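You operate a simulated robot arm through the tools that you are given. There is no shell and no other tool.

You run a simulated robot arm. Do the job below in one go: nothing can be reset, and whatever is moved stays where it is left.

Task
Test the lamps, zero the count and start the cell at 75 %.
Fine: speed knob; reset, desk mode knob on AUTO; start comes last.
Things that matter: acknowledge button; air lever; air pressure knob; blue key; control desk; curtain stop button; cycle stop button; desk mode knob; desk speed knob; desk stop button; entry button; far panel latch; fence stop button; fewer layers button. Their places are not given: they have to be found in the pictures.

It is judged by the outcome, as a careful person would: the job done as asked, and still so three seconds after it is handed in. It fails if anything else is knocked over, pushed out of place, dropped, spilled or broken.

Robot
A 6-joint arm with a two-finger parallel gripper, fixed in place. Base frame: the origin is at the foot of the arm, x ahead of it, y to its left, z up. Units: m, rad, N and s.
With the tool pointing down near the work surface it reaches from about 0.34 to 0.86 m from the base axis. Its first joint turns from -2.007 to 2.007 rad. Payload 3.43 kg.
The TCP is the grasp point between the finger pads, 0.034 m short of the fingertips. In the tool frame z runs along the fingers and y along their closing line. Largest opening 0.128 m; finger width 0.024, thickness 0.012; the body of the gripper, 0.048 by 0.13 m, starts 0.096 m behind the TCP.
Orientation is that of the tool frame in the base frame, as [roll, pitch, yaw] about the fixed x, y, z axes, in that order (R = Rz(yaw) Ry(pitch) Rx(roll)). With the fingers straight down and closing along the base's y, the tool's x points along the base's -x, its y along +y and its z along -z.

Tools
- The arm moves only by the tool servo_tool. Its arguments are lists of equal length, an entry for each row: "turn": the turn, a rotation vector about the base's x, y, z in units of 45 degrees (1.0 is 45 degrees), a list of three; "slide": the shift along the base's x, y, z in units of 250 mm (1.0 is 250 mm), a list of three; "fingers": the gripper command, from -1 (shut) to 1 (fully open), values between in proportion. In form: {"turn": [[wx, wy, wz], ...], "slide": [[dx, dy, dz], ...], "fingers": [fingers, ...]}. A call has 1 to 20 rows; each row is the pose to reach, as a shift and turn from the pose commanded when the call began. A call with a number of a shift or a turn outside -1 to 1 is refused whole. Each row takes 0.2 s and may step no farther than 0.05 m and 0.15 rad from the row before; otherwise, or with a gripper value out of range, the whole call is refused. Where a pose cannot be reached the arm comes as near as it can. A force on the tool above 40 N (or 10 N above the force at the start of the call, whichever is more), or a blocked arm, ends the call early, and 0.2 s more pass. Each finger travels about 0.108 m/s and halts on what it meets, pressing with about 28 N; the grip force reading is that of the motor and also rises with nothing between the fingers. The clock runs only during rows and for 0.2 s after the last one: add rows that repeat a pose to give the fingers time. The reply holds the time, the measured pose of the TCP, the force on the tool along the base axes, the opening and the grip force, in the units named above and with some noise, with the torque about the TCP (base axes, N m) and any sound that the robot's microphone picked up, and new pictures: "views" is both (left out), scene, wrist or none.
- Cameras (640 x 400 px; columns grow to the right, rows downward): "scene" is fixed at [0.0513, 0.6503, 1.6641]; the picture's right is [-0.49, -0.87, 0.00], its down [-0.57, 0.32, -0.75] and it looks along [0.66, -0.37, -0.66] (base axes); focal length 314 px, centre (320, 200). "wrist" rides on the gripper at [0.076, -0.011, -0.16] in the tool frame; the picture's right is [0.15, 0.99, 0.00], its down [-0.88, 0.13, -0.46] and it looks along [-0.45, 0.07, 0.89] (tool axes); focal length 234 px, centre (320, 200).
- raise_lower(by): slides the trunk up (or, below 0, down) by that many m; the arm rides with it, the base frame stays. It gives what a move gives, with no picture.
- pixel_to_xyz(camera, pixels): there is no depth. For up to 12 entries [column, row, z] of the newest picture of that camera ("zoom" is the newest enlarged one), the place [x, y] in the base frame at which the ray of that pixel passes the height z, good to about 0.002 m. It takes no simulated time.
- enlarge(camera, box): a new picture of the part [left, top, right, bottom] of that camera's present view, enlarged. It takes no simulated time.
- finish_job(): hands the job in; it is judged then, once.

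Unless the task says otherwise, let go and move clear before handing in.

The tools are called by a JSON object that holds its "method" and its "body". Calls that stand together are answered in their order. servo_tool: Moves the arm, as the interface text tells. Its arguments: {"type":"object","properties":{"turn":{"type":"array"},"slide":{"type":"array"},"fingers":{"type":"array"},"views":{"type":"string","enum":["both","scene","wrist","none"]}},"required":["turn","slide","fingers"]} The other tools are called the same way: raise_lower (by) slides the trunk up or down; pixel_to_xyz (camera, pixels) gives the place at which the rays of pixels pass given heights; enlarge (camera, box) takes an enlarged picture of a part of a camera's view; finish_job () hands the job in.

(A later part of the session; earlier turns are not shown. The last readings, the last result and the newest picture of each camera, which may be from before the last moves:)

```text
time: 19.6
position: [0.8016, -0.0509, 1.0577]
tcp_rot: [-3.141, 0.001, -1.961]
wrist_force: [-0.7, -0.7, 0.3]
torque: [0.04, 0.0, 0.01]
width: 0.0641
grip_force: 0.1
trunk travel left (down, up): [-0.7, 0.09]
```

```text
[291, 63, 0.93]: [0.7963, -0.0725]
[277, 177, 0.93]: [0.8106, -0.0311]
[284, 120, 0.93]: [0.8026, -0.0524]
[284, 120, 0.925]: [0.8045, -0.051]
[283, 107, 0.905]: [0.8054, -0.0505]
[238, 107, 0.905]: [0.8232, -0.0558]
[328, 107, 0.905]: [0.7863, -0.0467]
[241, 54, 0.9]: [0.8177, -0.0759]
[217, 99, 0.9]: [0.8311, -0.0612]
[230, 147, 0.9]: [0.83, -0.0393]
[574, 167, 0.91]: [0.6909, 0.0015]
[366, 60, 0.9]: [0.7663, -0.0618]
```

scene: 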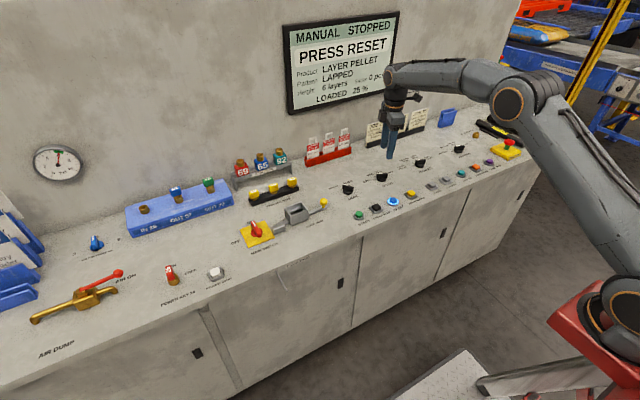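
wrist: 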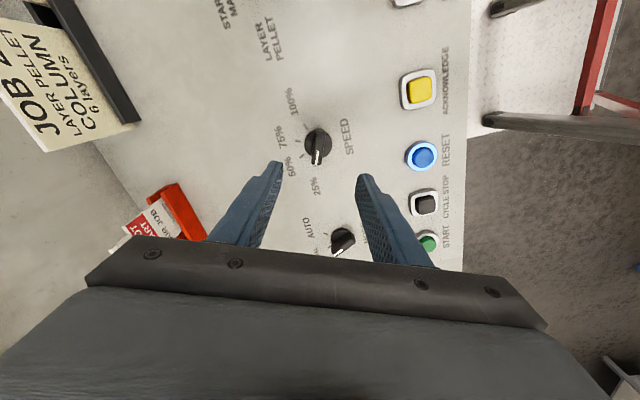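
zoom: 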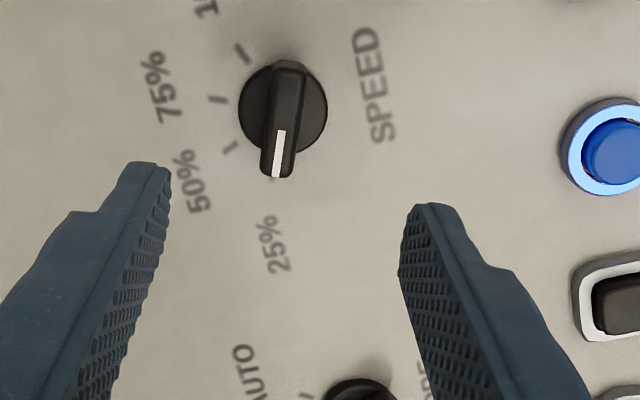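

The knob centre is about (0.805, −0.050). I'll nudge over and descend to just above the bar top, then look again.

{"method": "servo_tool", "body": {"turn": [[0, 0, 0], [0, 0, 0], [0, 0, 0], [0, 0, 0]], "slide": [[0.004, -0.004, -0.12], [0.004, -0.004, -0.24], [0.004, -0.004, -0.33], [0.004, -0.004, -0.33]], "fingers": [-0.2, -0.3, -0.3, -0.3], "views": "both"}}

{"method": "enlarge", "body": {"camera": "wrist", "box": [230, 110, 430, 235]}}

{"method": "enlarge", "body": {"camera": "scene", "box": [340, 130, 440, 192]}}

```text
time: 20.6
position: [0.8041, -0.0521, 0.9766]
tcp_rot: [-3.141, -0.001, -1.963]
wrist_force: [-0.6, 0.4, -0.5]
torque: [0.0, 0.03, 0.01]
width: 0.045
grip_force: 0.1
trunk travel left (down, up): [-0.7, 0.09]
```

scene: 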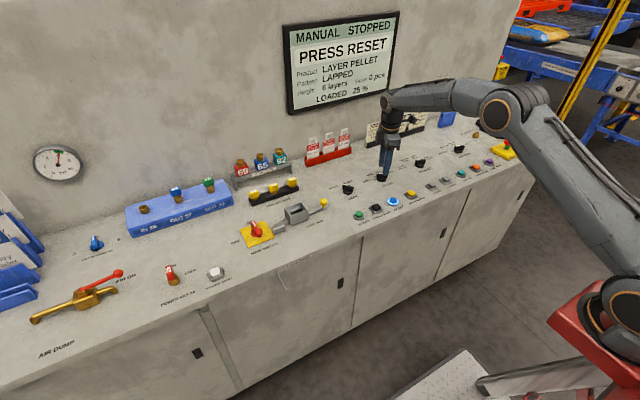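
wrist: 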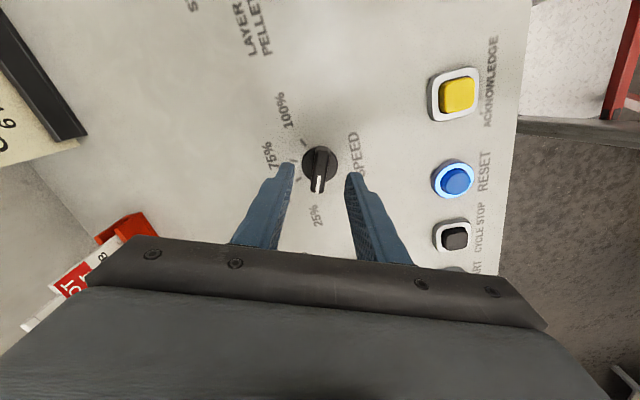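

```text
3.20 times, centred on (330, 172) of wrist
```

zoom: 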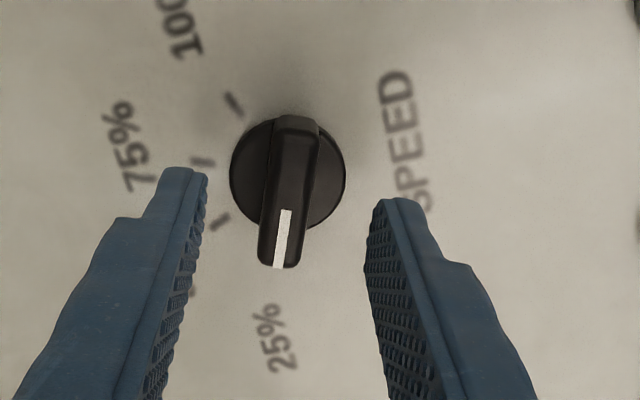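

```text
6.40 times, centred on (390, 161) of scene
```

zoom: 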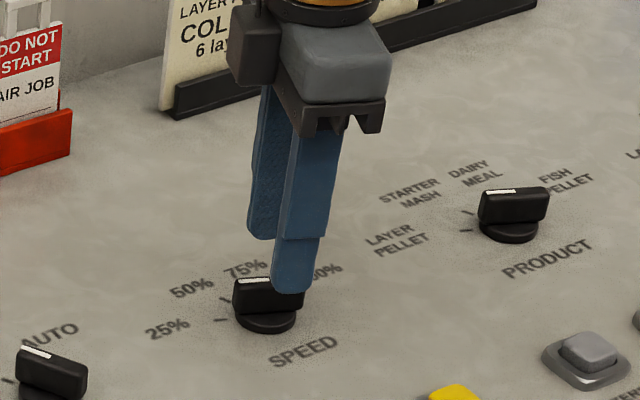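

The bar sits centred between the fingertips. I'll descend so the tips straddle the bar just above the skirt.

{"method": "servo_tool", "body": {"turn": [[0, 0, 0], [0, 0, 0], [0, 0, 0], [0, 0, 0]], "slide": [[0, 0, -0.04], [0, 0, -0.08], [0, 0, -0.11], [0, 0, -0.11]], "fingers": [-0.3, -0.3, -0.3, -0.3], "views": "wrist"}}

{"method": "enlarge", "body": {"camera": "wrist", "box": [230, 110, 430, 235]}}

{"method": "enlarge", "body": {"camera": "scene", "box": [340, 130, 440, 192]}}

```text
time: 21.6
position: [0.8031, -0.051, 0.9467]
tcp_rot: [3.141, 0.0, -1.963]
wrist_force: [0.4, -0.3, 0.3]
torque: [0.0, -0.04, 0.0]
width: 0.0446
grip_force: 0.0
trunk travel left (down, up): [-0.7, 0.09]
```

wrist: 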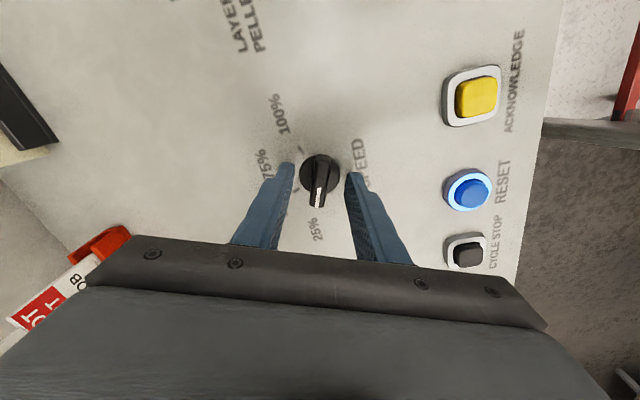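

```text
3.20 times, centred on (330, 172) of wrist
```

zoom: 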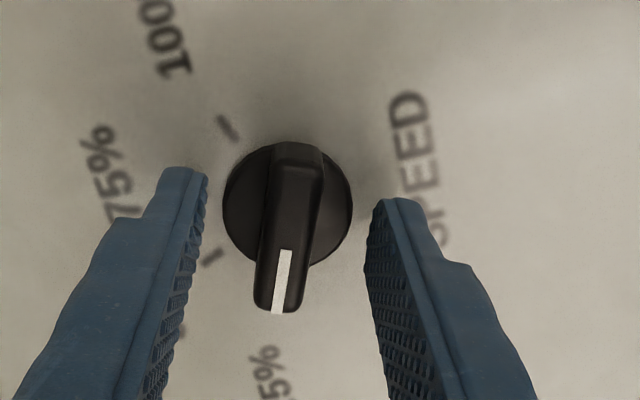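

```text
6.40 times, centred on (390, 161) of scene
```

zoom: 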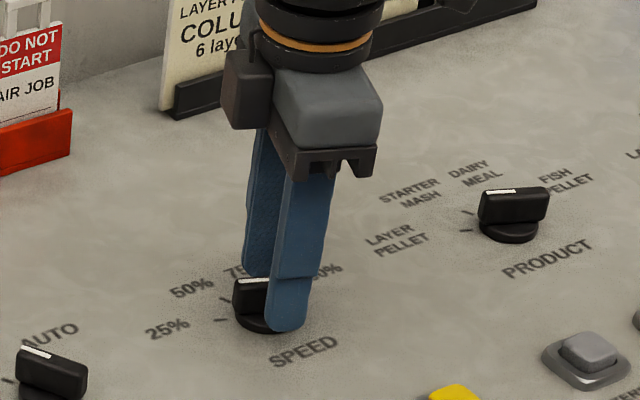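

The tips straddle the bar with no contact force. I'll close on it now.

{"method": "servo_tool", "body": {"turn": [[0, 0, 0], [0, 0, 0], [0, 0, 0]], "slide": [[0, 0, 0], [0, 0, 0], [0, 0, 0]], "fingers": [-0.6, -1, -1], "views": "wrist"}}

{"method": "enlarge", "body": {"camera": "wrist", "box": [230, 110, 430, 235]}}

```text
time: 22.4
position: [0.8051, -0.0526, 0.9475]
tcp_rot: [-3.141, 0.001, -1.964]
wrist_force: [-1.8, 0.2, -0.1]
torque: [0.13, 0.01, 0.0]
width: 0.0139
grip_force: 45.1
trunk travel left (down, up): [-0.7, 0.09]
```

wrist: 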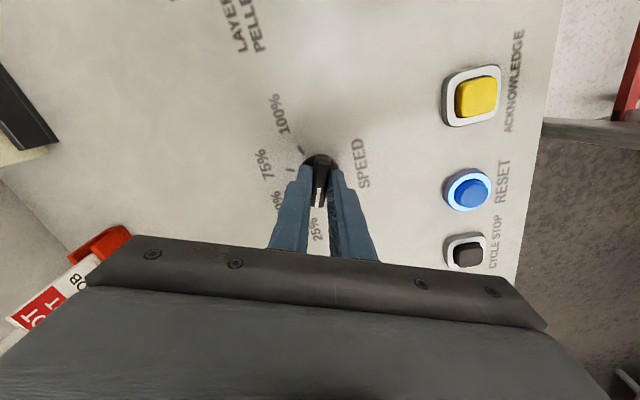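

```text
3.20 times, centred on (330, 172) of wrist
```

zoom: 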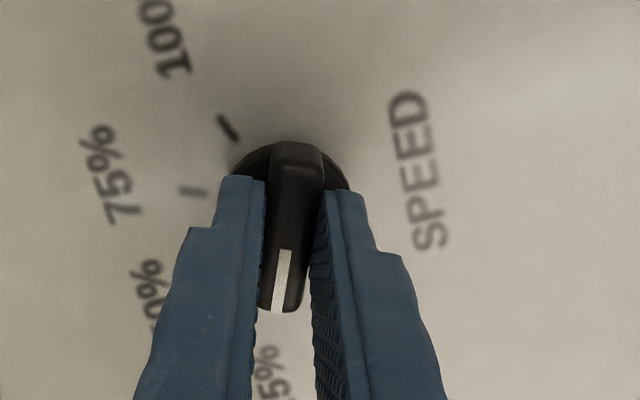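

The bar is gripped at 13.9 mm wide with small side forces. I'll turn clockwise by 45° first, watching the torque and sound.

{"method": "servo_tool", "body": {"turn": [[0, 0, -0.15], [0, 0, -0.3], [0, 0, -0.45], [0, 0, -0.6], [0, 0, -0.75], [0, 0, -0.9], [0, 0, -1.0], [0, 0, -1.0]], "slide": [[0, 0, 0], [0, 0, 0], [0, 0, 0], [0, 0, 0], [0, 0, 0], [0, 0, 0], [0, 0, 0], [0, 0, 0]], "fingers": [-1, -1, -1, -1, -1, -1, -1, -1], "views": "both"}}

{"method": "enlarge", "body": {"camera": "wrist", "box": [230, 110, 430, 235]}}

{"method": "enlarge", "body": {"camera": "scene", "box": [280, 10, 410, 120]}}

```text
time: 24.2
position: [0.8031, -0.0498, 0.9474]
tcp_rot: [3.141, -0.002, -2.751]
wrist_force: [-18.5, 4.4, -5.1]
torque: [0.06, 0.49, 0.01]
width: 0.0139
grip_force: 45.2
trunk travel left (down, up): [-0.7, 0.09]
```

scene: 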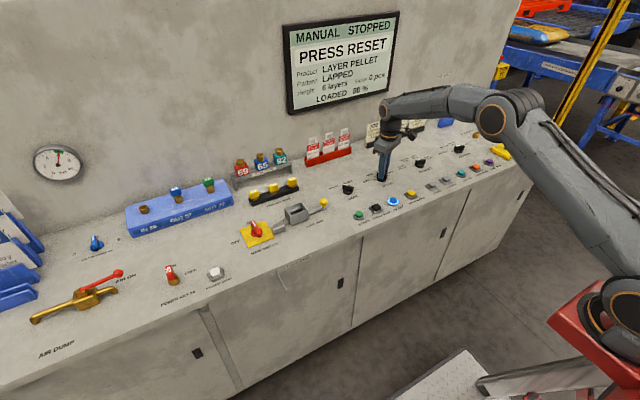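
wrist: 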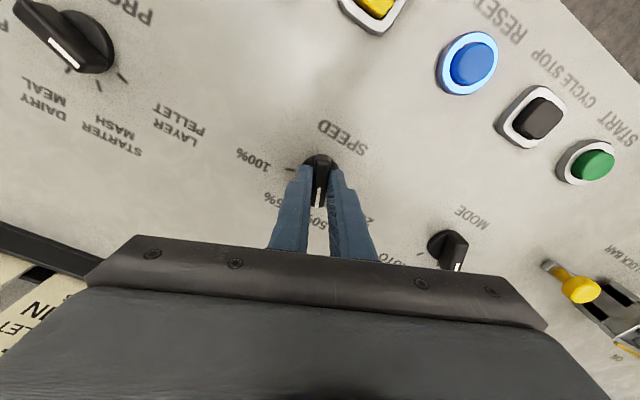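

```text
3.20 times, centred on (330, 172) of wrist
```

zoom: 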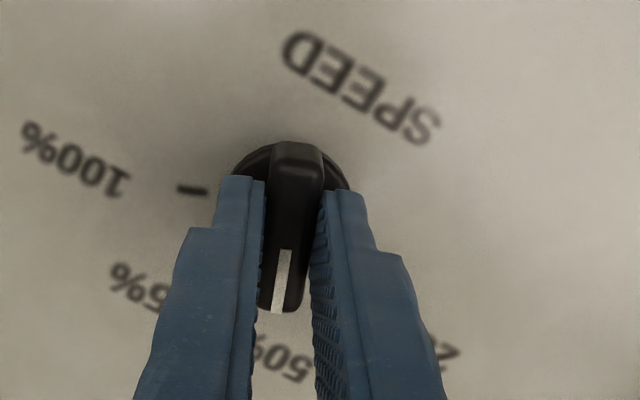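

```text
3.64 times, centred on (345, 65) of scene
```

zoom: 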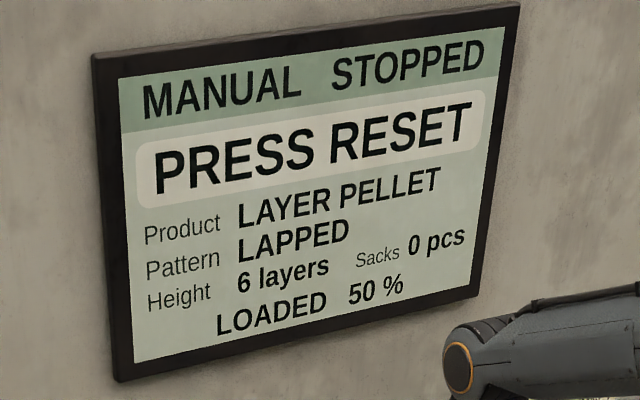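

The screen updated to 50 %. There's an 18 N side force along −x, so I'll shift 2 mm in −x while turning another 45° to 75%.

{"method": "servo_tool", "body": {"turn": [[0, 0, -0.1], [0, 0, -0.25], [0, 0, -0.4], [0, 0, -0.55], [0, 0, -0.7], [0, 0, -0.85], [0, 0, -1.0], [0, 0, -1.0]], "slide": [[-0.008, 0, 0], [-0.008, 0, 0], [-0.008, 0, 0], [-0.008, 0, 0], [-0.008, 0, 0], [-0.008, 0, 0], [-0.008, 0, 0], [-0.008, 0, 0]], "fingers": [-1, -1, -1, -1, -1, -1, -1, -1], "views": "both"}}

{"method": "enlarge", "body": {"camera": "scene", "box": [280, 10, 410, 120]}}

{"method": "enlarge", "body": {"camera": "wrist", "box": [230, 110, 430, 235]}}

```text
time: 26.0
position: [0.8032, -0.049, 0.9475]
tcp_rot: [3.141, -0.001, 2.75]
wrist_force: [1.1, 13.0, -18.1]
torque: [0.0, -0.97, -0.01]
width: 0.0138
grip_force: 44.2
trunk travel left (down, up): [-0.7, 0.09]
```

scene: 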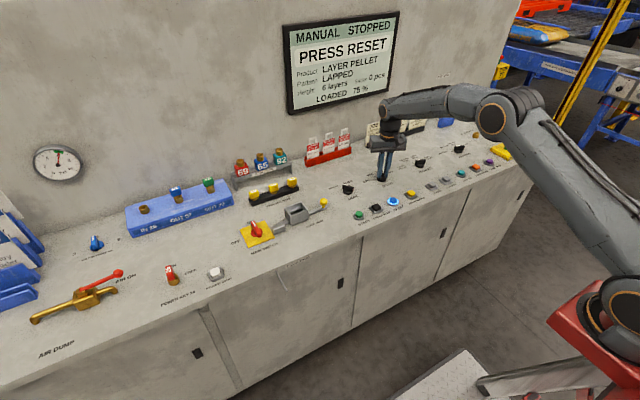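
wrist: 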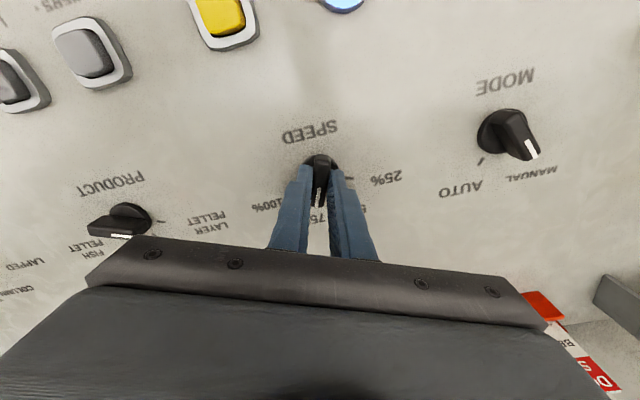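

```text
3.64 times, centred on (345, 65) of scene
```

zoom: 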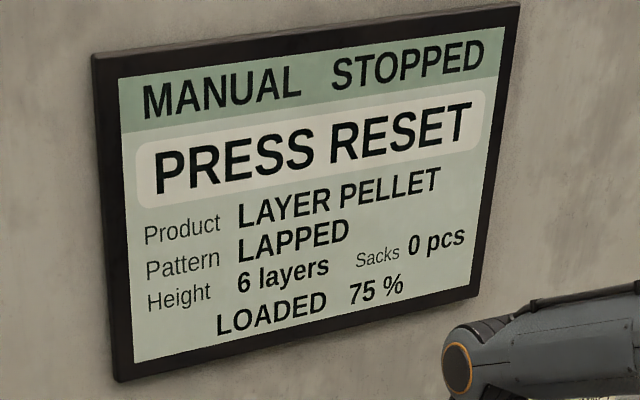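

```text
3.20 times, centred on (330, 172) of wrist
```

zoom: 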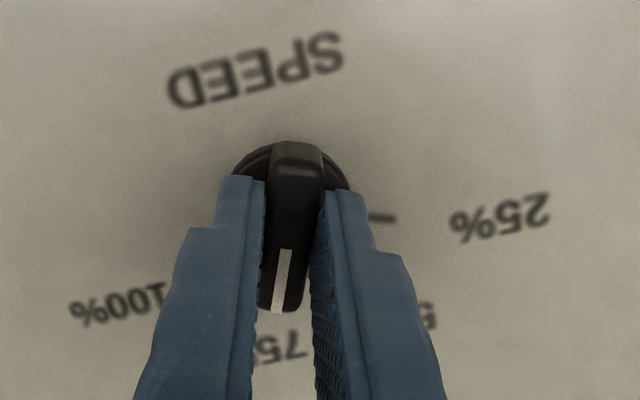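

LOADED now reads 75 % and the knob points at 75%. I'll open the fingers and lift straight up.

{"method": "servo_tool", "body": {"turn": [[0, 0, 0], [0, 0, 0], [0, 0, 0], [0, 0, 0], [0, 0, 0]], "slide": [[0, 0, 0], [0, 0, 0], [0, 0, 0.1], [0, 0, 0.25], [0, 0, 0.4]], "fingers": [-0.3, -0.3, -0.3, -0.3, -0.3], "views": "both"}}

{"method": "enlarge", "body": {"camera": "wrist", "box": [270, 90, 510, 240]}}

{"method": "enlarge", "body": {"camera": "scene", "box": [280, 10, 410, 120]}}

```text
time: 27.2
position: [0.803, -0.0519, 1.0503]
tcp_rot: [3.141, 0.001, 2.749]
wrist_force: [-0.1, -0.2, 0.1]
torque: [0.01, 0.01, 0.02]
width: 0.0446
grip_force: 0.1
trunk travel left (down, up): [-0.7, 0.09]
```

scene: 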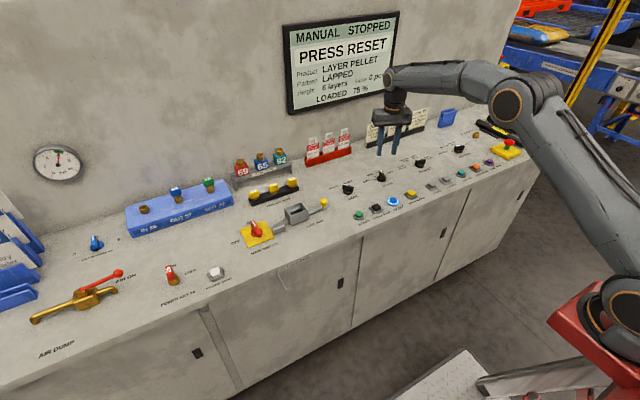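
wrist: 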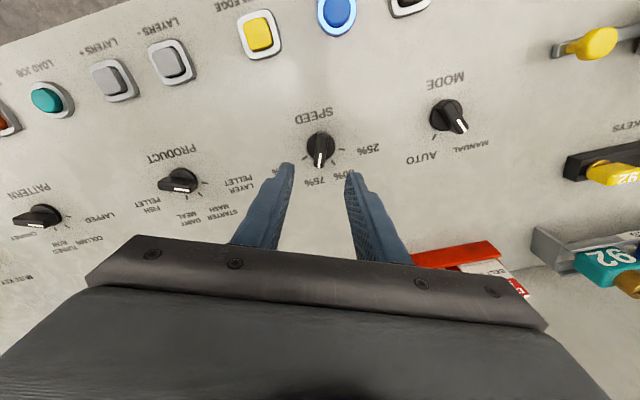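

```text
2.67 times, centred on (390, 165) of wrist
```

zoom: 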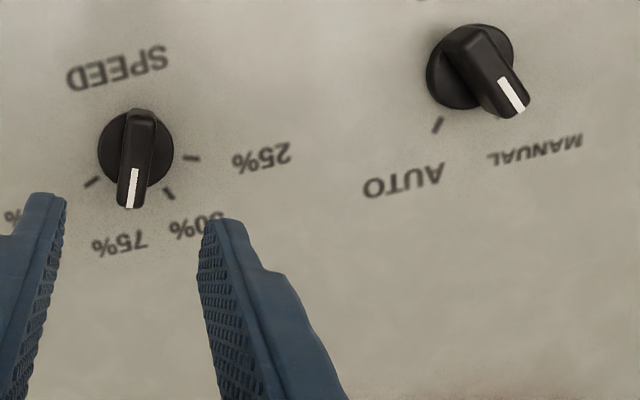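

```text
3.64 times, centred on (345, 65) of scene
```

zoom: 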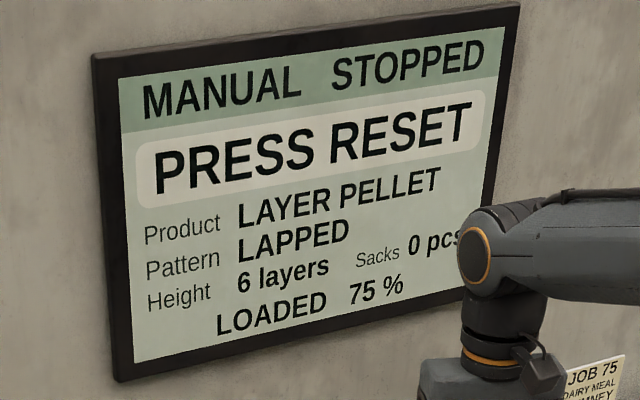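

SPEED sits at 75% and is released. Next is the MODE knob: I'll refine its centre from this zoom (skirt about (470,66)) and move over it, yawing to match its +30° bar.

{"method": "enlarge", "body": {"camera": "wrist", "box": [270, 90, 510, 240]}}

{"method": "pixel_to_xyz", "body": {"camera": "zoom", "pixels": [[470, 66, 0.905], [516, 105, 0.93], [450, 40, 0.93], [437, 125, 0.9], [135, 150, 0.905], [131, 195, 0.93], [142, 115, 0.93], [92, 183, 0.9], [192, 158, 0.9]]}}

{"method": "servo_tool", "body": {"turn": [[0, 0, 0.1], [0, 0, 0.25], [0, 0, 0.4], [0, 0, 0.55], [0, 0, 0.667], [0, 0, 0.667]], "slide": [[0, 0.1, 0.1], [0, 0.25, 0.1], [0, 0.4, 0.1], [0, 0.55, 0.1], [0, 0.641, 0.1], [0, 0.641, 0.1]], "fingers": [-0.3, -0.3, -0.3, -0.3, -0.3, -0.3], "views": "none"}}

{"method": "servo_tool", "body": {"turn": [[0, 0, 0.15], [0, 0, 0.3], [0, 0, 0.45], [0, 0, 0.5], [0, 0, 0.5]], "slide": [[0, 0, 0], [0, 0, -0.1], [0, 0, -0.2], [0, 0, -0.3], [0, 0, -0.3]], "fingers": [-0.3, -0.3, -0.3, -0.3, -0.3], "views": "both"}}

{"method": "enlarge", "body": {"camera": "wrist", "box": [230, 110, 430, 235]}}

```text
2.67 times, centred on (390, 165) of wrist
```

zoom: 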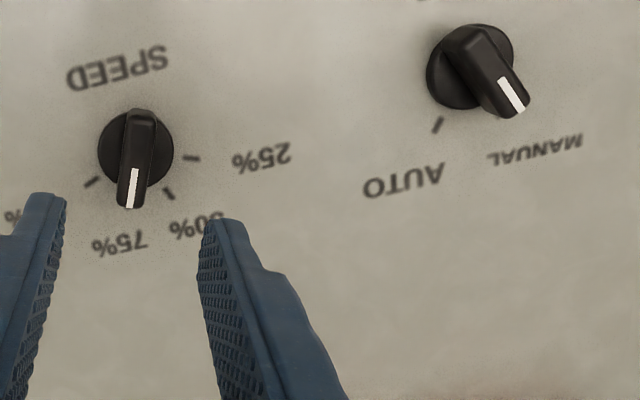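

```text
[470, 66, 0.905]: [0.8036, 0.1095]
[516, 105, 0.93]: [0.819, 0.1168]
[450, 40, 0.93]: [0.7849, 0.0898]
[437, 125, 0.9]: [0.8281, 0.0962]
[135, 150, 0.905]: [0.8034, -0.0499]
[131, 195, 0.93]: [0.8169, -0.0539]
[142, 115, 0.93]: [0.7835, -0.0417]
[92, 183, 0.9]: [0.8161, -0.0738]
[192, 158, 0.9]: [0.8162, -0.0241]
```

```text
time: 28.6
position: [0.8027, 0.1098, 1.0743]
tcp_rot: [-3.141, -0.001, -3.009]
wrist_force: [-0.3, -0.2, -0.3]
torque: [0.0, -0.01, -0.01]
width: 0.0445
grip_force: 0.1
trunk travel left (down, up): [-0.7, 0.09]
```

```text
time: 29.8
position: [0.8023, 0.1095, 0.9994]
tcp_rot: [3.141, -0.001, -2.616]
wrist_force: [-0.5, 0.4, 0.2]
torque: [0.02, 0.0, 0.01]
width: 0.045
grip_force: 0.1
trunk travel left (down, up): [-0.7, 0.09]
```

scene: 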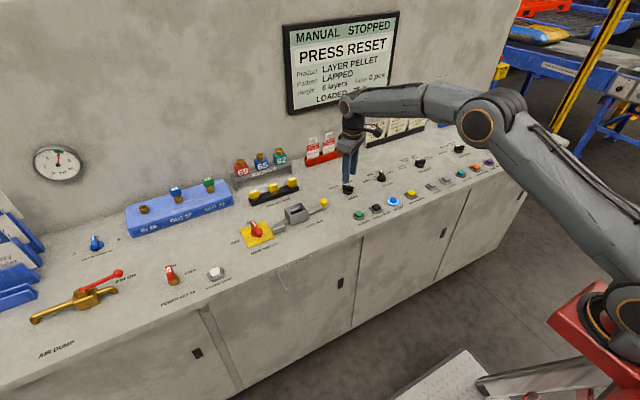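
wrist: 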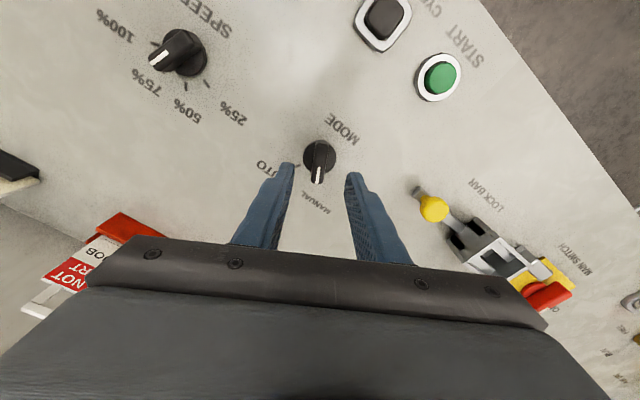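

```text
3.20 times, centred on (330, 172) of wrist
```

zoom: 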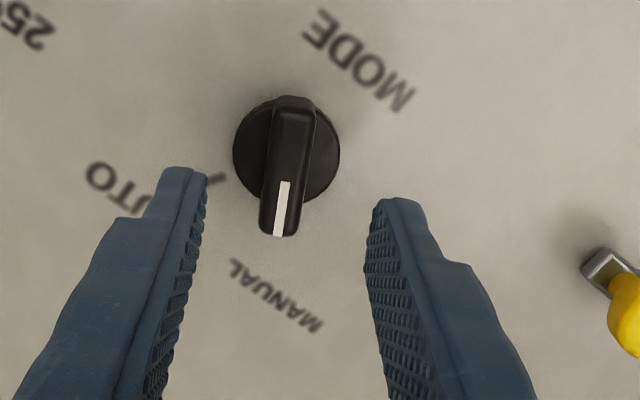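

The MODE bar is centred and aligned between the fingers. I'll descend 50 mm to straddle it, then close.

{"method": "servo_tool", "body": {"turn": [[0, 0, 0], [0, 0, 0], [0, 0, 0], [0, 0, 0]], "slide": [[0.002, 0, -0.07], [0.002, 0, -0.14], [0.002, 0, -0.2], [0.002, 0, -0.2]], "fingers": [-0.3, -0.3, -0.3, -0.3], "views": "wrist"}}

{"method": "enlarge", "body": {"camera": "wrist", "box": [230, 110, 430, 235]}}

```text
time: 30.8
position: [0.8037, 0.1095, 0.9483]
tcp_rot: [-3.141, -0.001, -2.618]
wrist_force: [-0.1, -0.5, -0.3]
torque: [-0.01, 0.01, -0.03]
width: 0.0447
grip_force: 0.2
trunk travel left (down, up): [-0.7, 0.09]
```

wrist: 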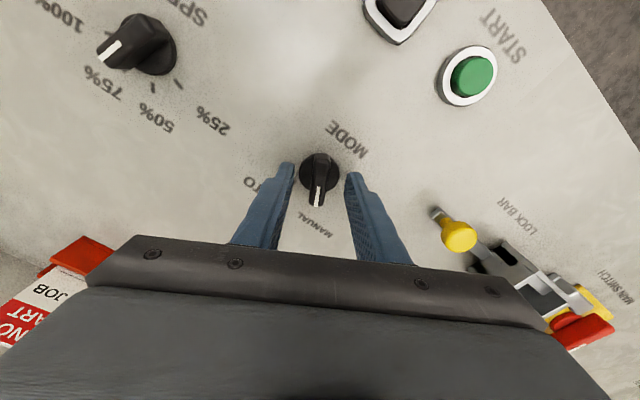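

```text
3.20 times, centred on (330, 172) of wrist
```

zoom: 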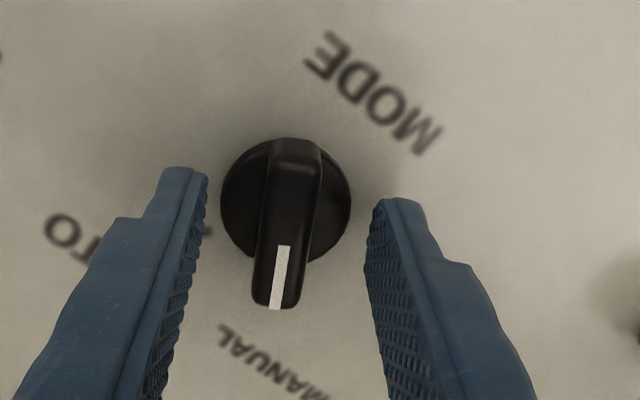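

The tips straddle the MODE bar without contact. I'll close on it and then turn 45° clockwise as the first part of the 60°.

{"method": "servo_tool", "body": {"turn": [[0, 0, 0], [0, 0, 0], [0, 0, 0]], "slide": [[0, 0, 0], [0, 0, 0], [0, 0, 0]], "fingers": [-0.6, -1, -1], "views": "none"}}

{"method": "servo_tool", "body": {"turn": [[0, 0, -0.12], [0, 0, -0.24], [0, 0, -0.36], [0, 0, -0.48], [0, 0, -0.6], [0, 0, -0.667], [0, 0, -0.667]], "slide": [[0, 0, 0], [0, 0, 0], [0, 0, 0], [0, 0, 0], [0, 0, 0], [0, 0, 0], [0, 0, 0]], "fingers": [-1, -1, -1, -1, -1, -1, -1], "views": "both"}}

{"method": "enlarge", "body": {"camera": "wrist", "box": [230, 110, 430, 235]}}

{"method": "enlarge", "body": {"camera": "scene", "box": [280, 10, 410, 120]}}

```text
time: 31.6
position: [0.8031, 0.1092, 0.9483]
tcp_rot: [3.141, 0.001, -2.619]
wrist_force: [2.8, -2.1, -1.0]
torque: [0.04, -0.26, 0.0]
width: 0.0138
grip_force: 45.5
trunk travel left (down, up): [-0.7, 0.09]
```

```text
time: 33.2
position: [0.8041, 0.1101, 0.9486]
tcp_rot: [-3.14, -0.001, 3.14]
wrist_force: [12.3, 2.0, -7.1]
torque: [0.05, -1.45, -0.03]
width: 0.0142
grip_force: 44.8
trunk travel left (down, up): [-0.7, 0.09]
```

scene: 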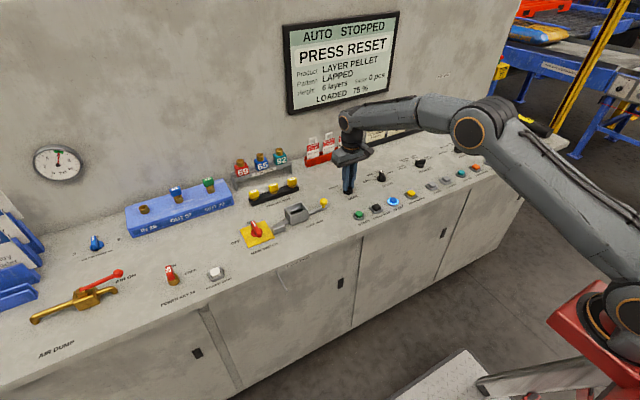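
wrist: 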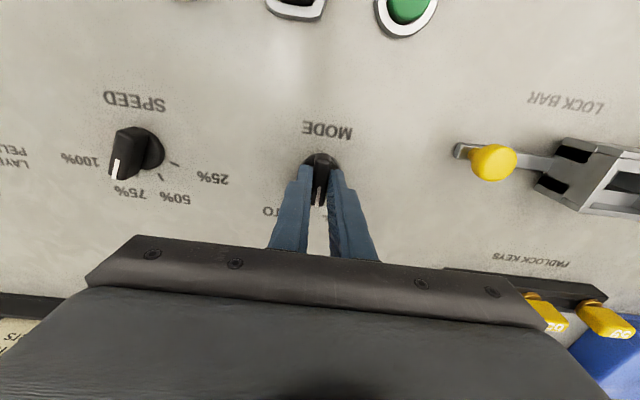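

```text
3.20 times, centred on (330, 172) of wrist
```

zoom: 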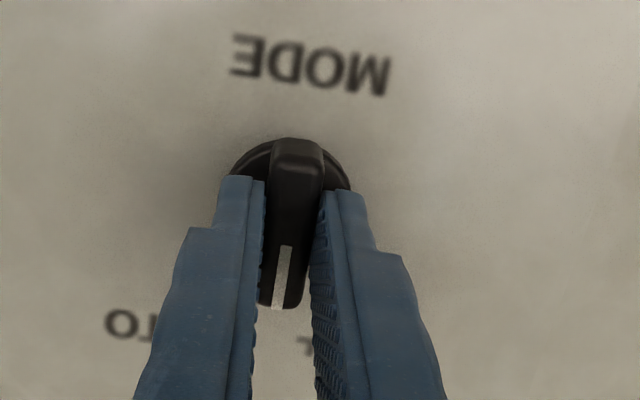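

```text
3.64 times, centred on (345, 65) of scene
```

zoom: 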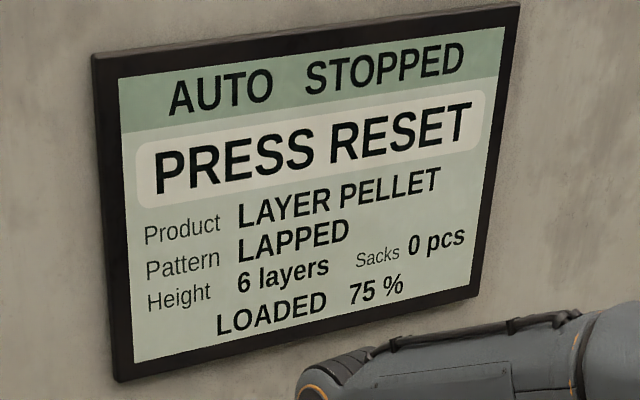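

The screen already shows AUTO at mid-travel. I'll finish the remaining 30° to seat the knob on its AUTO tick.

{"method": "servo_tool", "body": {"turn": [[0, 0, -0.12], [0, 0, -0.24], [0, 0, -0.36], [0, 0, -0.48], [0, 0, -0.6], [0, 0, -0.667], [0, 0, -0.667]], "slide": [[0.004, 0, 0], [0.004, 0, 0], [0.004, 0, 0], [0.004, 0, 0], [0.004, 0, 0], [0.004, 0, 0], [0.004, 0, 0]], "fingers": [-1, -1, -1, -1, -1, -1, -1], "views": "wrist"}}

{"method": "enlarge", "body": {"camera": "wrist", "box": [230, 110, 430, 235]}}

```text
time: 34.8
position: [0.804, 0.1103, 0.9491]
tcp_rot: [3.142, 0.001, 2.615]
wrist_force: [7.7, 11.1, -0.1]
torque: [0.96, 0.93, 0.01]
width: 0.0141
grip_force: 44.6
trunk travel left (down, up): [-0.7, 0.09]
```

wrist: 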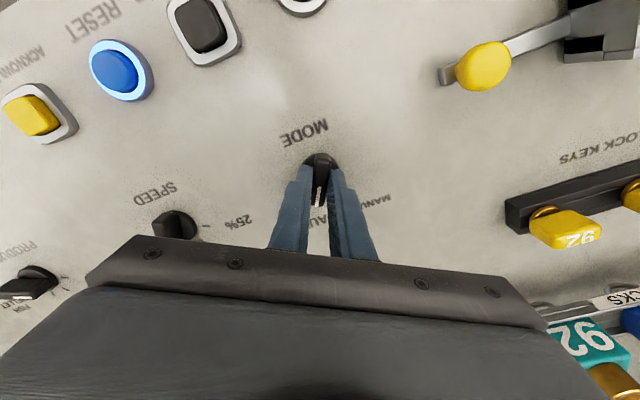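

```text
3.20 times, centred on (330, 172) of wrist
```

zoom: 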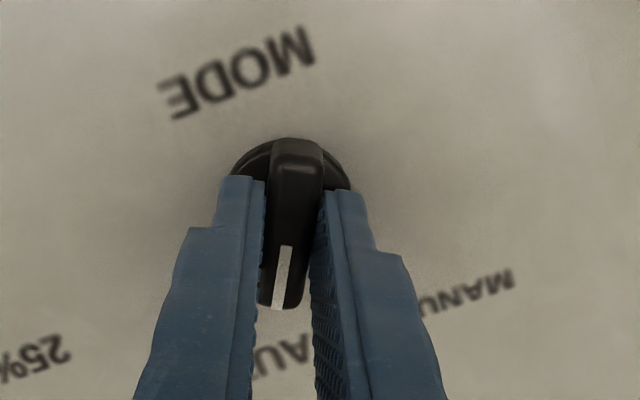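

The bar now points at AUTO. I'll open, lift, and check the knob and screen.

{"method": "servo_tool", "body": {"turn": [[0, 0, 0], [0, 0, 0], [0, 0, 0], [0, 0, 0], [0, 0, 0]], "slide": [[0, 0, 0], [0, 0, 0], [0, 0, 0.1], [0, 0, 0.25], [0, 0, 0.4]], "fingers": [-0.3, -0.3, -0.3, -0.3, -0.3], "views": "both"}}

{"method": "enlarge", "body": {"camera": "wrist", "box": [150, 90, 430, 265]}}

{"method": "enlarge", "body": {"camera": "scene", "box": [280, 10, 410, 120]}}

```text
time: 36.0
position: [0.8037, 0.1109, 1.0485]
tcp_rot: [3.141, 0.0, 2.618]
wrist_force: [0.9, 0.2, -0.2]
torque: [-0.03, 0.04, 0.01]
width: 0.0448
grip_force: 0.0
trunk travel left (down, up): [-0.7, 0.09]
```

scene: 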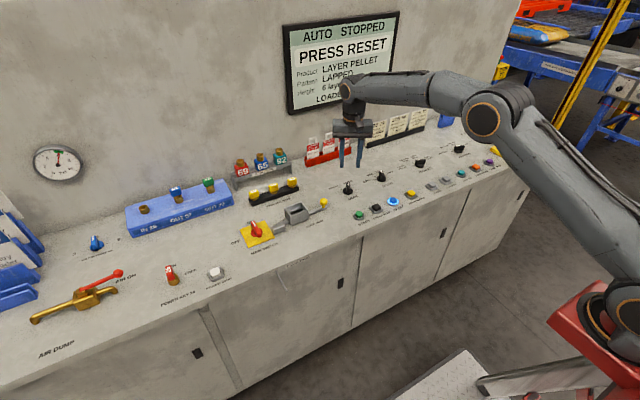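
wrist: 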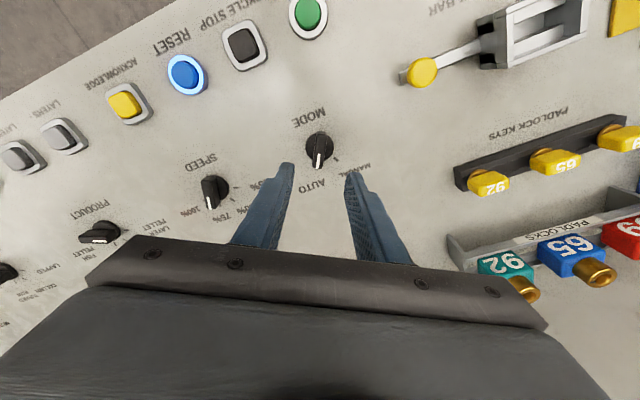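

```text
2.29 times, centred on (290, 178) of wrist
```

zoom: 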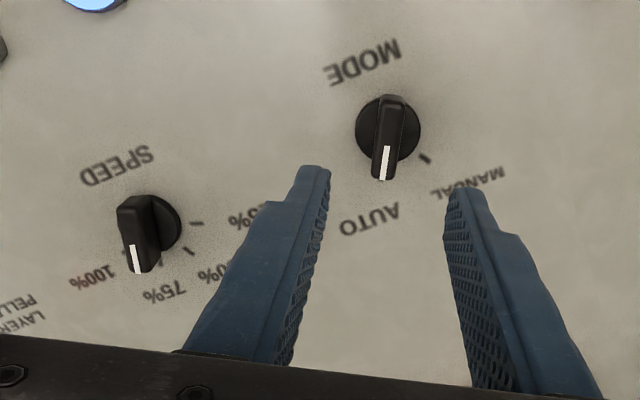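

```text
3.64 times, centred on (345, 65) of scene
```

zoom: 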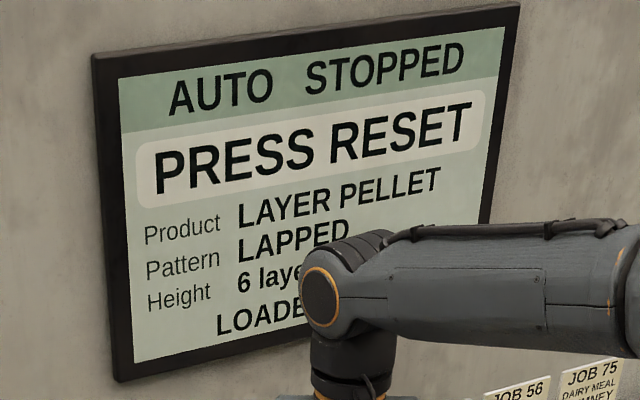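

AUTO is set and seated. The screen still asks for RESET, so I'll rotate back to square, close the fingers and hover over RESET at about (0.670, 0.000).

{"method": "servo_tool", "body": {"turn": [[0, 0, 0.12], [0, 0, 0.24], [0, 0, 0.36], [0, 0, 0.48], [0, 0, 0.6], [0, 0, 0.667], [0, 0, 0.667], [0, 0, 0.667]], "slide": [[-0.1, -0.08, 0], [-0.22, -0.18, 0], [-0.34, -0.28, 0], [-0.46, -0.38, 0], [-0.536, -0.44, 0], [-0.536, -0.44, -0.12], [-0.536, -0.44, -0.22], [-0.536, -0.44, -0.22]], "fingers": [-1, -1, -1, -1, -1, -1, -1, -1], "views": "both"}}

{"method": "enlarge", "body": {"camera": "wrist", "box": [220, 110, 420, 235]}}

```text
time: 37.8
position: [0.6695, -0.0013, 0.9932]
tcp_rot: [3.141, 0.0, -3.141]
wrist_force: [0.4, 0.5, -0.9]
torque: [0.0, -0.01, 0.02]
width: 0.0002
grip_force: 28.1
trunk travel left (down, up): [-0.7, 0.09]
```

scene: 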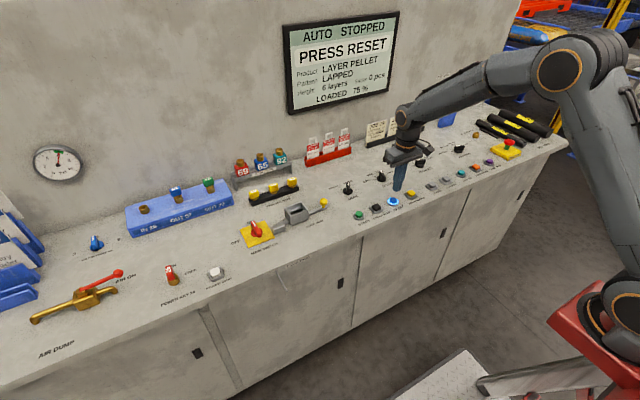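
wrist: 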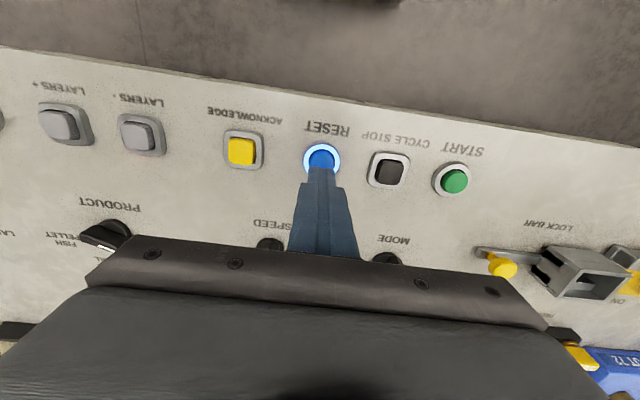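

```text
3.20 times, centred on (320, 172) of wrist
```

zoom: 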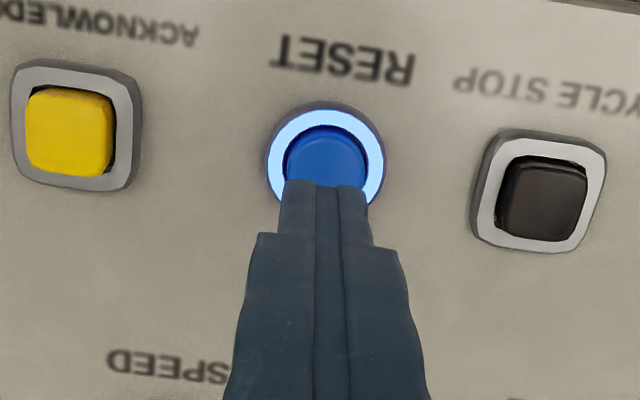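

The RESET ring is centred around zoom (326,158), and the finger column is close to it. I'll verify the centre before pressing, and get START's centre as well.

{"method": "pixel_to_xyz", "body": {"camera": "zoom", "pixels": [[326, 158, 0.905], [326, 158, 0.91], [326, 155, 0.91]]}}

{"method": "pixel_to_xyz", "body": {"camera": "wrist", "pixels": [[453, 180, 0.905], [453, 180, 0.91], [389, 171, 0.91], [243, 150, 0.91]]}}

```text
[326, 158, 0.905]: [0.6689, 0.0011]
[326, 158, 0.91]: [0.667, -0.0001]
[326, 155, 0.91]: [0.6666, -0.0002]
```

```text
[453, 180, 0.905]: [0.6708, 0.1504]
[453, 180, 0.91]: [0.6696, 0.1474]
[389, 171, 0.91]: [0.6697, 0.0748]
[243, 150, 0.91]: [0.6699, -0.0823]
```

RESET is directly below at about (0.669, 0.000). I'll press it to the same depth as the other buttons.

{"method": "servo_tool", "body": {"turn": [[0, 0, 0], [0, 0, 0], [0, 0, 0], [0, 0, 0], [0, 0, 0], [0, 0, 0], [0, 0, 0], [0, 0, 0], [0, 0, 0]], "slide": [[0, 0, -0.08], [0, 0, -0.14], [0, 0, -0.18], [0, 0, -0.188], [0, 0, -0.196], [0, 0, -0.204], [0, 0, -0.212], [0, 0, -0.22], [0, 0, -0.22]], "fingers": [-1, -1, -1, -1, -1, -1, -1, -1, -1], "views": "both"}}

{"method": "enlarge", "body": {"camera": "scene", "box": [280, 10, 410, 120]}}

```text
time: 39.7
position: [0.6713, -0.0016, 0.9419]
tcp_rot: [-3.142, 0.005, 3.14]
wrist_force: [-8.4, -0.7, 21.5]
torque: [-0.04, 0.26, 0.02]
width: 0.0001
grip_force: 28.0
trunk travel left (down, up): [-0.7, 0.09]
heard: click
stopped in row 9: the force on the tool passed its limit at 42 N (the readings are from after the stop); the commanded pose is now the measured one
```

scene: 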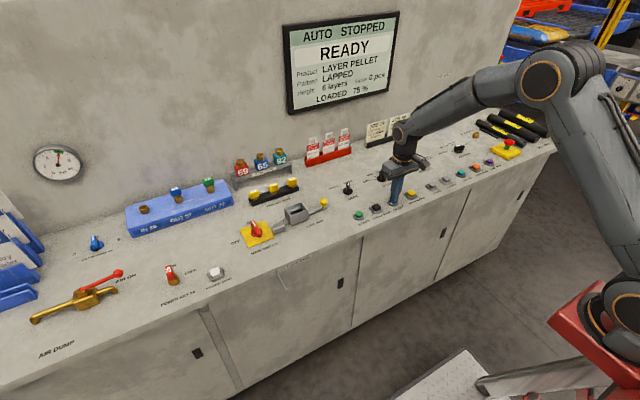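
wrist: 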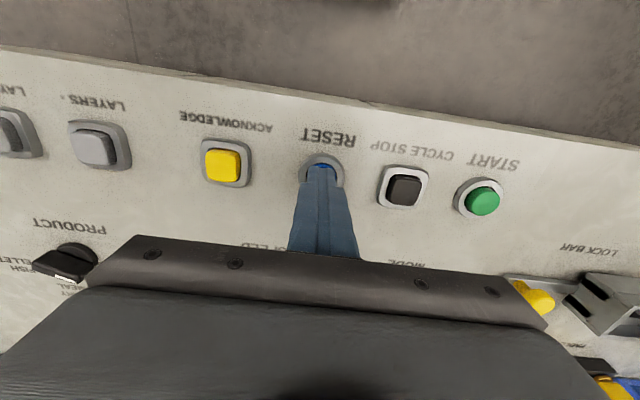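

```text
3.64 times, centred on (345, 65) of scene
```

zoom: 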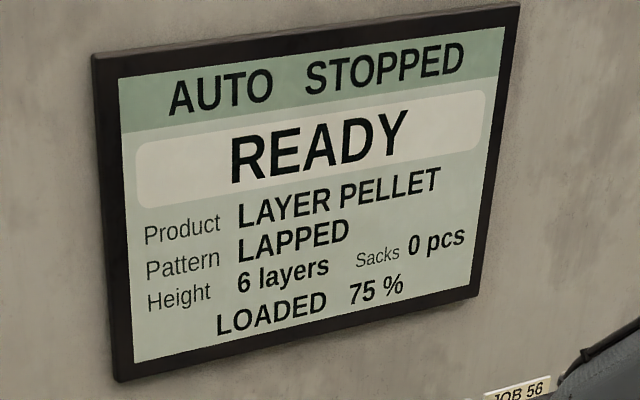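

The screen shows AUTO STOPPED / READY, 0 pcs, 75 %. I'll lift clear, pass above CYCLE STOP, and hover over START at about (0.670, 0.148).

{"method": "servo_tool", "body": {"turn": [[0, 0, 0], [0, 0, 0], [0, 0, 0], [0, 0, 0], [0, 0, 0], [0, 0, 0], [0, 0, 0], [0, 0, 0]], "slide": [[0, 0, 0.1], [0, 0, 0.21], [-0.003, 0.15, 0.21], [-0.003, 0.3, 0.21], [-0.003, 0.45, 0.21], [-0.003, 0.6, 0.21], [-0.003, 0.6, 0.16], [-0.003, 0.6, 0.16]], "fingers": [-1, -1, -1, -1, -1, -1, -1, -1], "views": "both"}}

{"method": "enlarge", "body": {"camera": "wrist", "box": [220, 110, 420, 235]}}

{"method": "pixel_to_xyz", "body": {"camera": "zoom", "pixels": [[320, 160, 0.905], [320, 160, 0.91]]}}

{"method": "enlarge", "body": {"camera": "scene", "box": [280, 10, 410, 120]}}

```text
time: 41.5
position: [0.6698, 0.1498, 0.9804]
tcp_rot: [-3.141, 0.004, -3.141]
wrist_force: [-0.1, 0.3, 0.4]
torque: [0.01, 0.01, -0.05]
width: 0.0
grip_force: 28.6
trunk travel left (down, up): [-0.7, 0.09]
```

scene: 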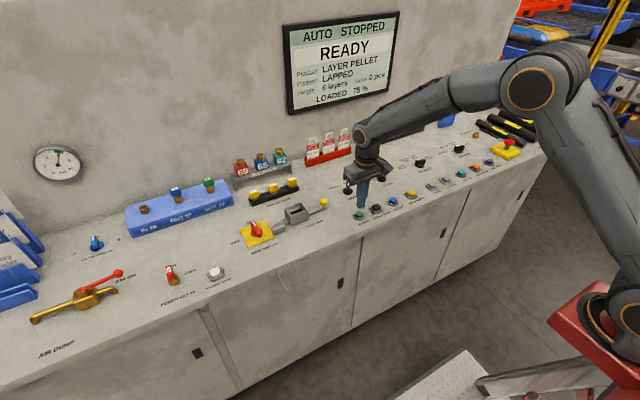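
wrist: 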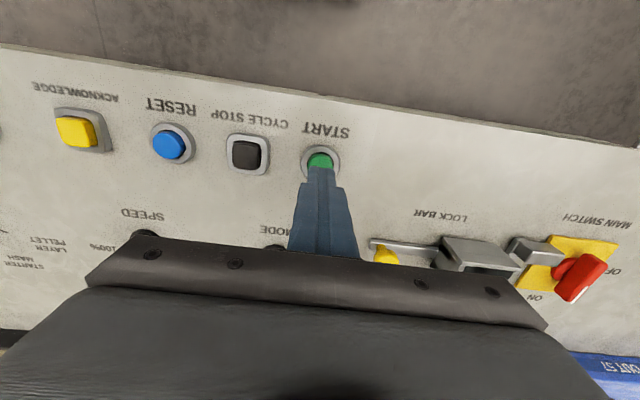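

```text
3.20 times, centred on (320, 172) of wrist
```

zoom: 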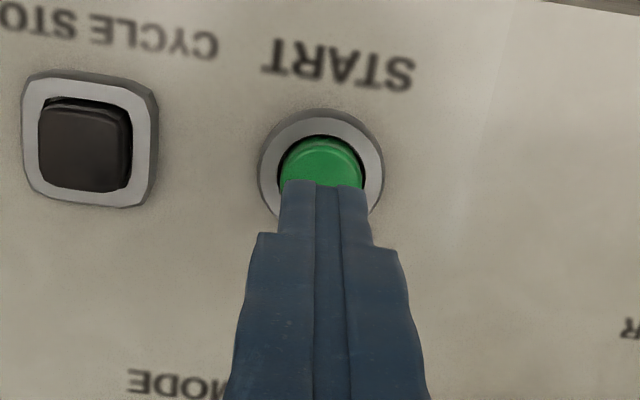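

```text
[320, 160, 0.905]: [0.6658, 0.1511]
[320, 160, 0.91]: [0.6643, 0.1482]
```

```text
3.64 times, centred on (345, 65) of scene
```

zoom: 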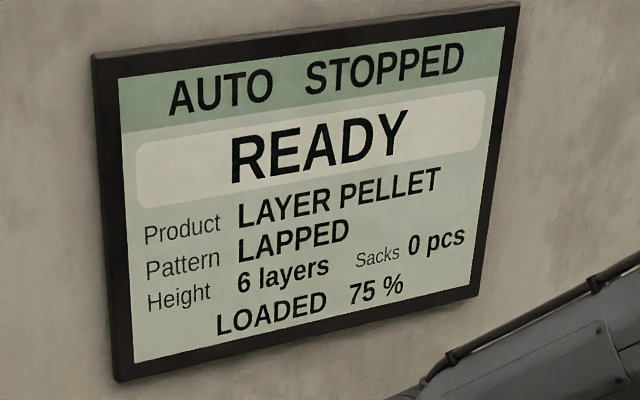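

START is directly under the tips, and everything else is set: 0 pcs, 75 %, AUTO, READY. I'll press START.

{"method": "servo_tool", "body": {"turn": [[0, 0, 0], [0, 0, 0], [0, 0, 0], [0, 0, 0], [0, 0, 0], [0, 0, 0], [0, 0, 0], [0, 0, 0], [0, 0, 0]], "slide": [[-0.002, 0, -0.06], [-0.002, 0, -0.11], [-0.002, 0, -0.135], [-0.002, 0, -0.143], [-0.002, 0, -0.151], [-0.002, 0, -0.157], [-0.002, 0, -0.163], [-0.002, 0, -0.169], [-0.002, 0, -0.173]], "fingers": [-1, -1, -1, -1, -1, -1, -1, -1, -1], "views": "both"}}

{"method": "enlarge", "body": {"camera": "scene", "box": [280, 10, 410, 120]}}

```text
time: 43.4
position: [0.6711, 0.149, 0.9422]
tcp_rot: [3.14, 0.009, -3.141]
wrist_force: [-6.2, -0.4, 20.3]
torque: [0.04, 0.23, 0.04]
width: 0.0
grip_force: 28.2
trunk travel left (down, up): [-0.7, 0.09]
heard: click
stopped in row 9: the force on the tool passed its limit at 43 N (the readings are from after the stop); the commanded pose is now the measured one
```

scene: 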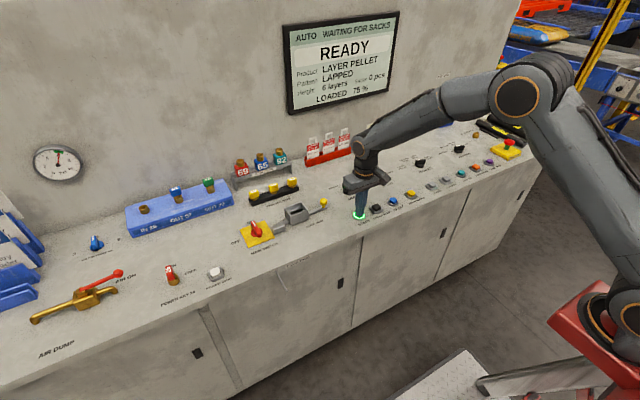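
wrist: 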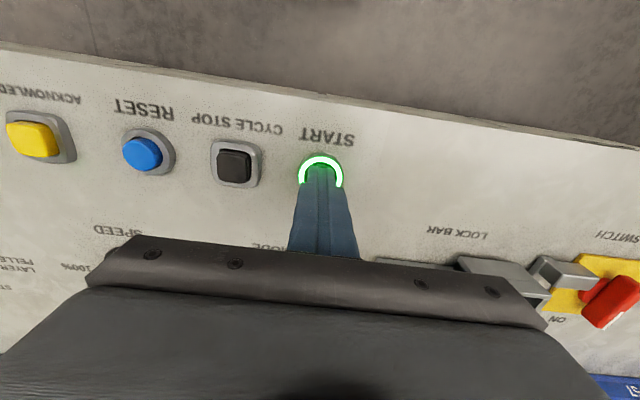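

```text
3.64 times, centred on (345, 65) of scene
```

zoom: 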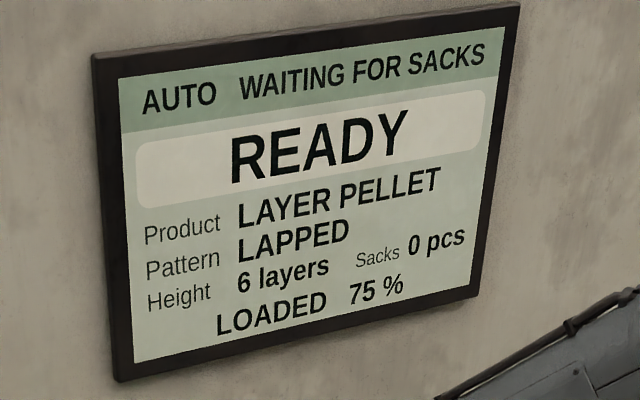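

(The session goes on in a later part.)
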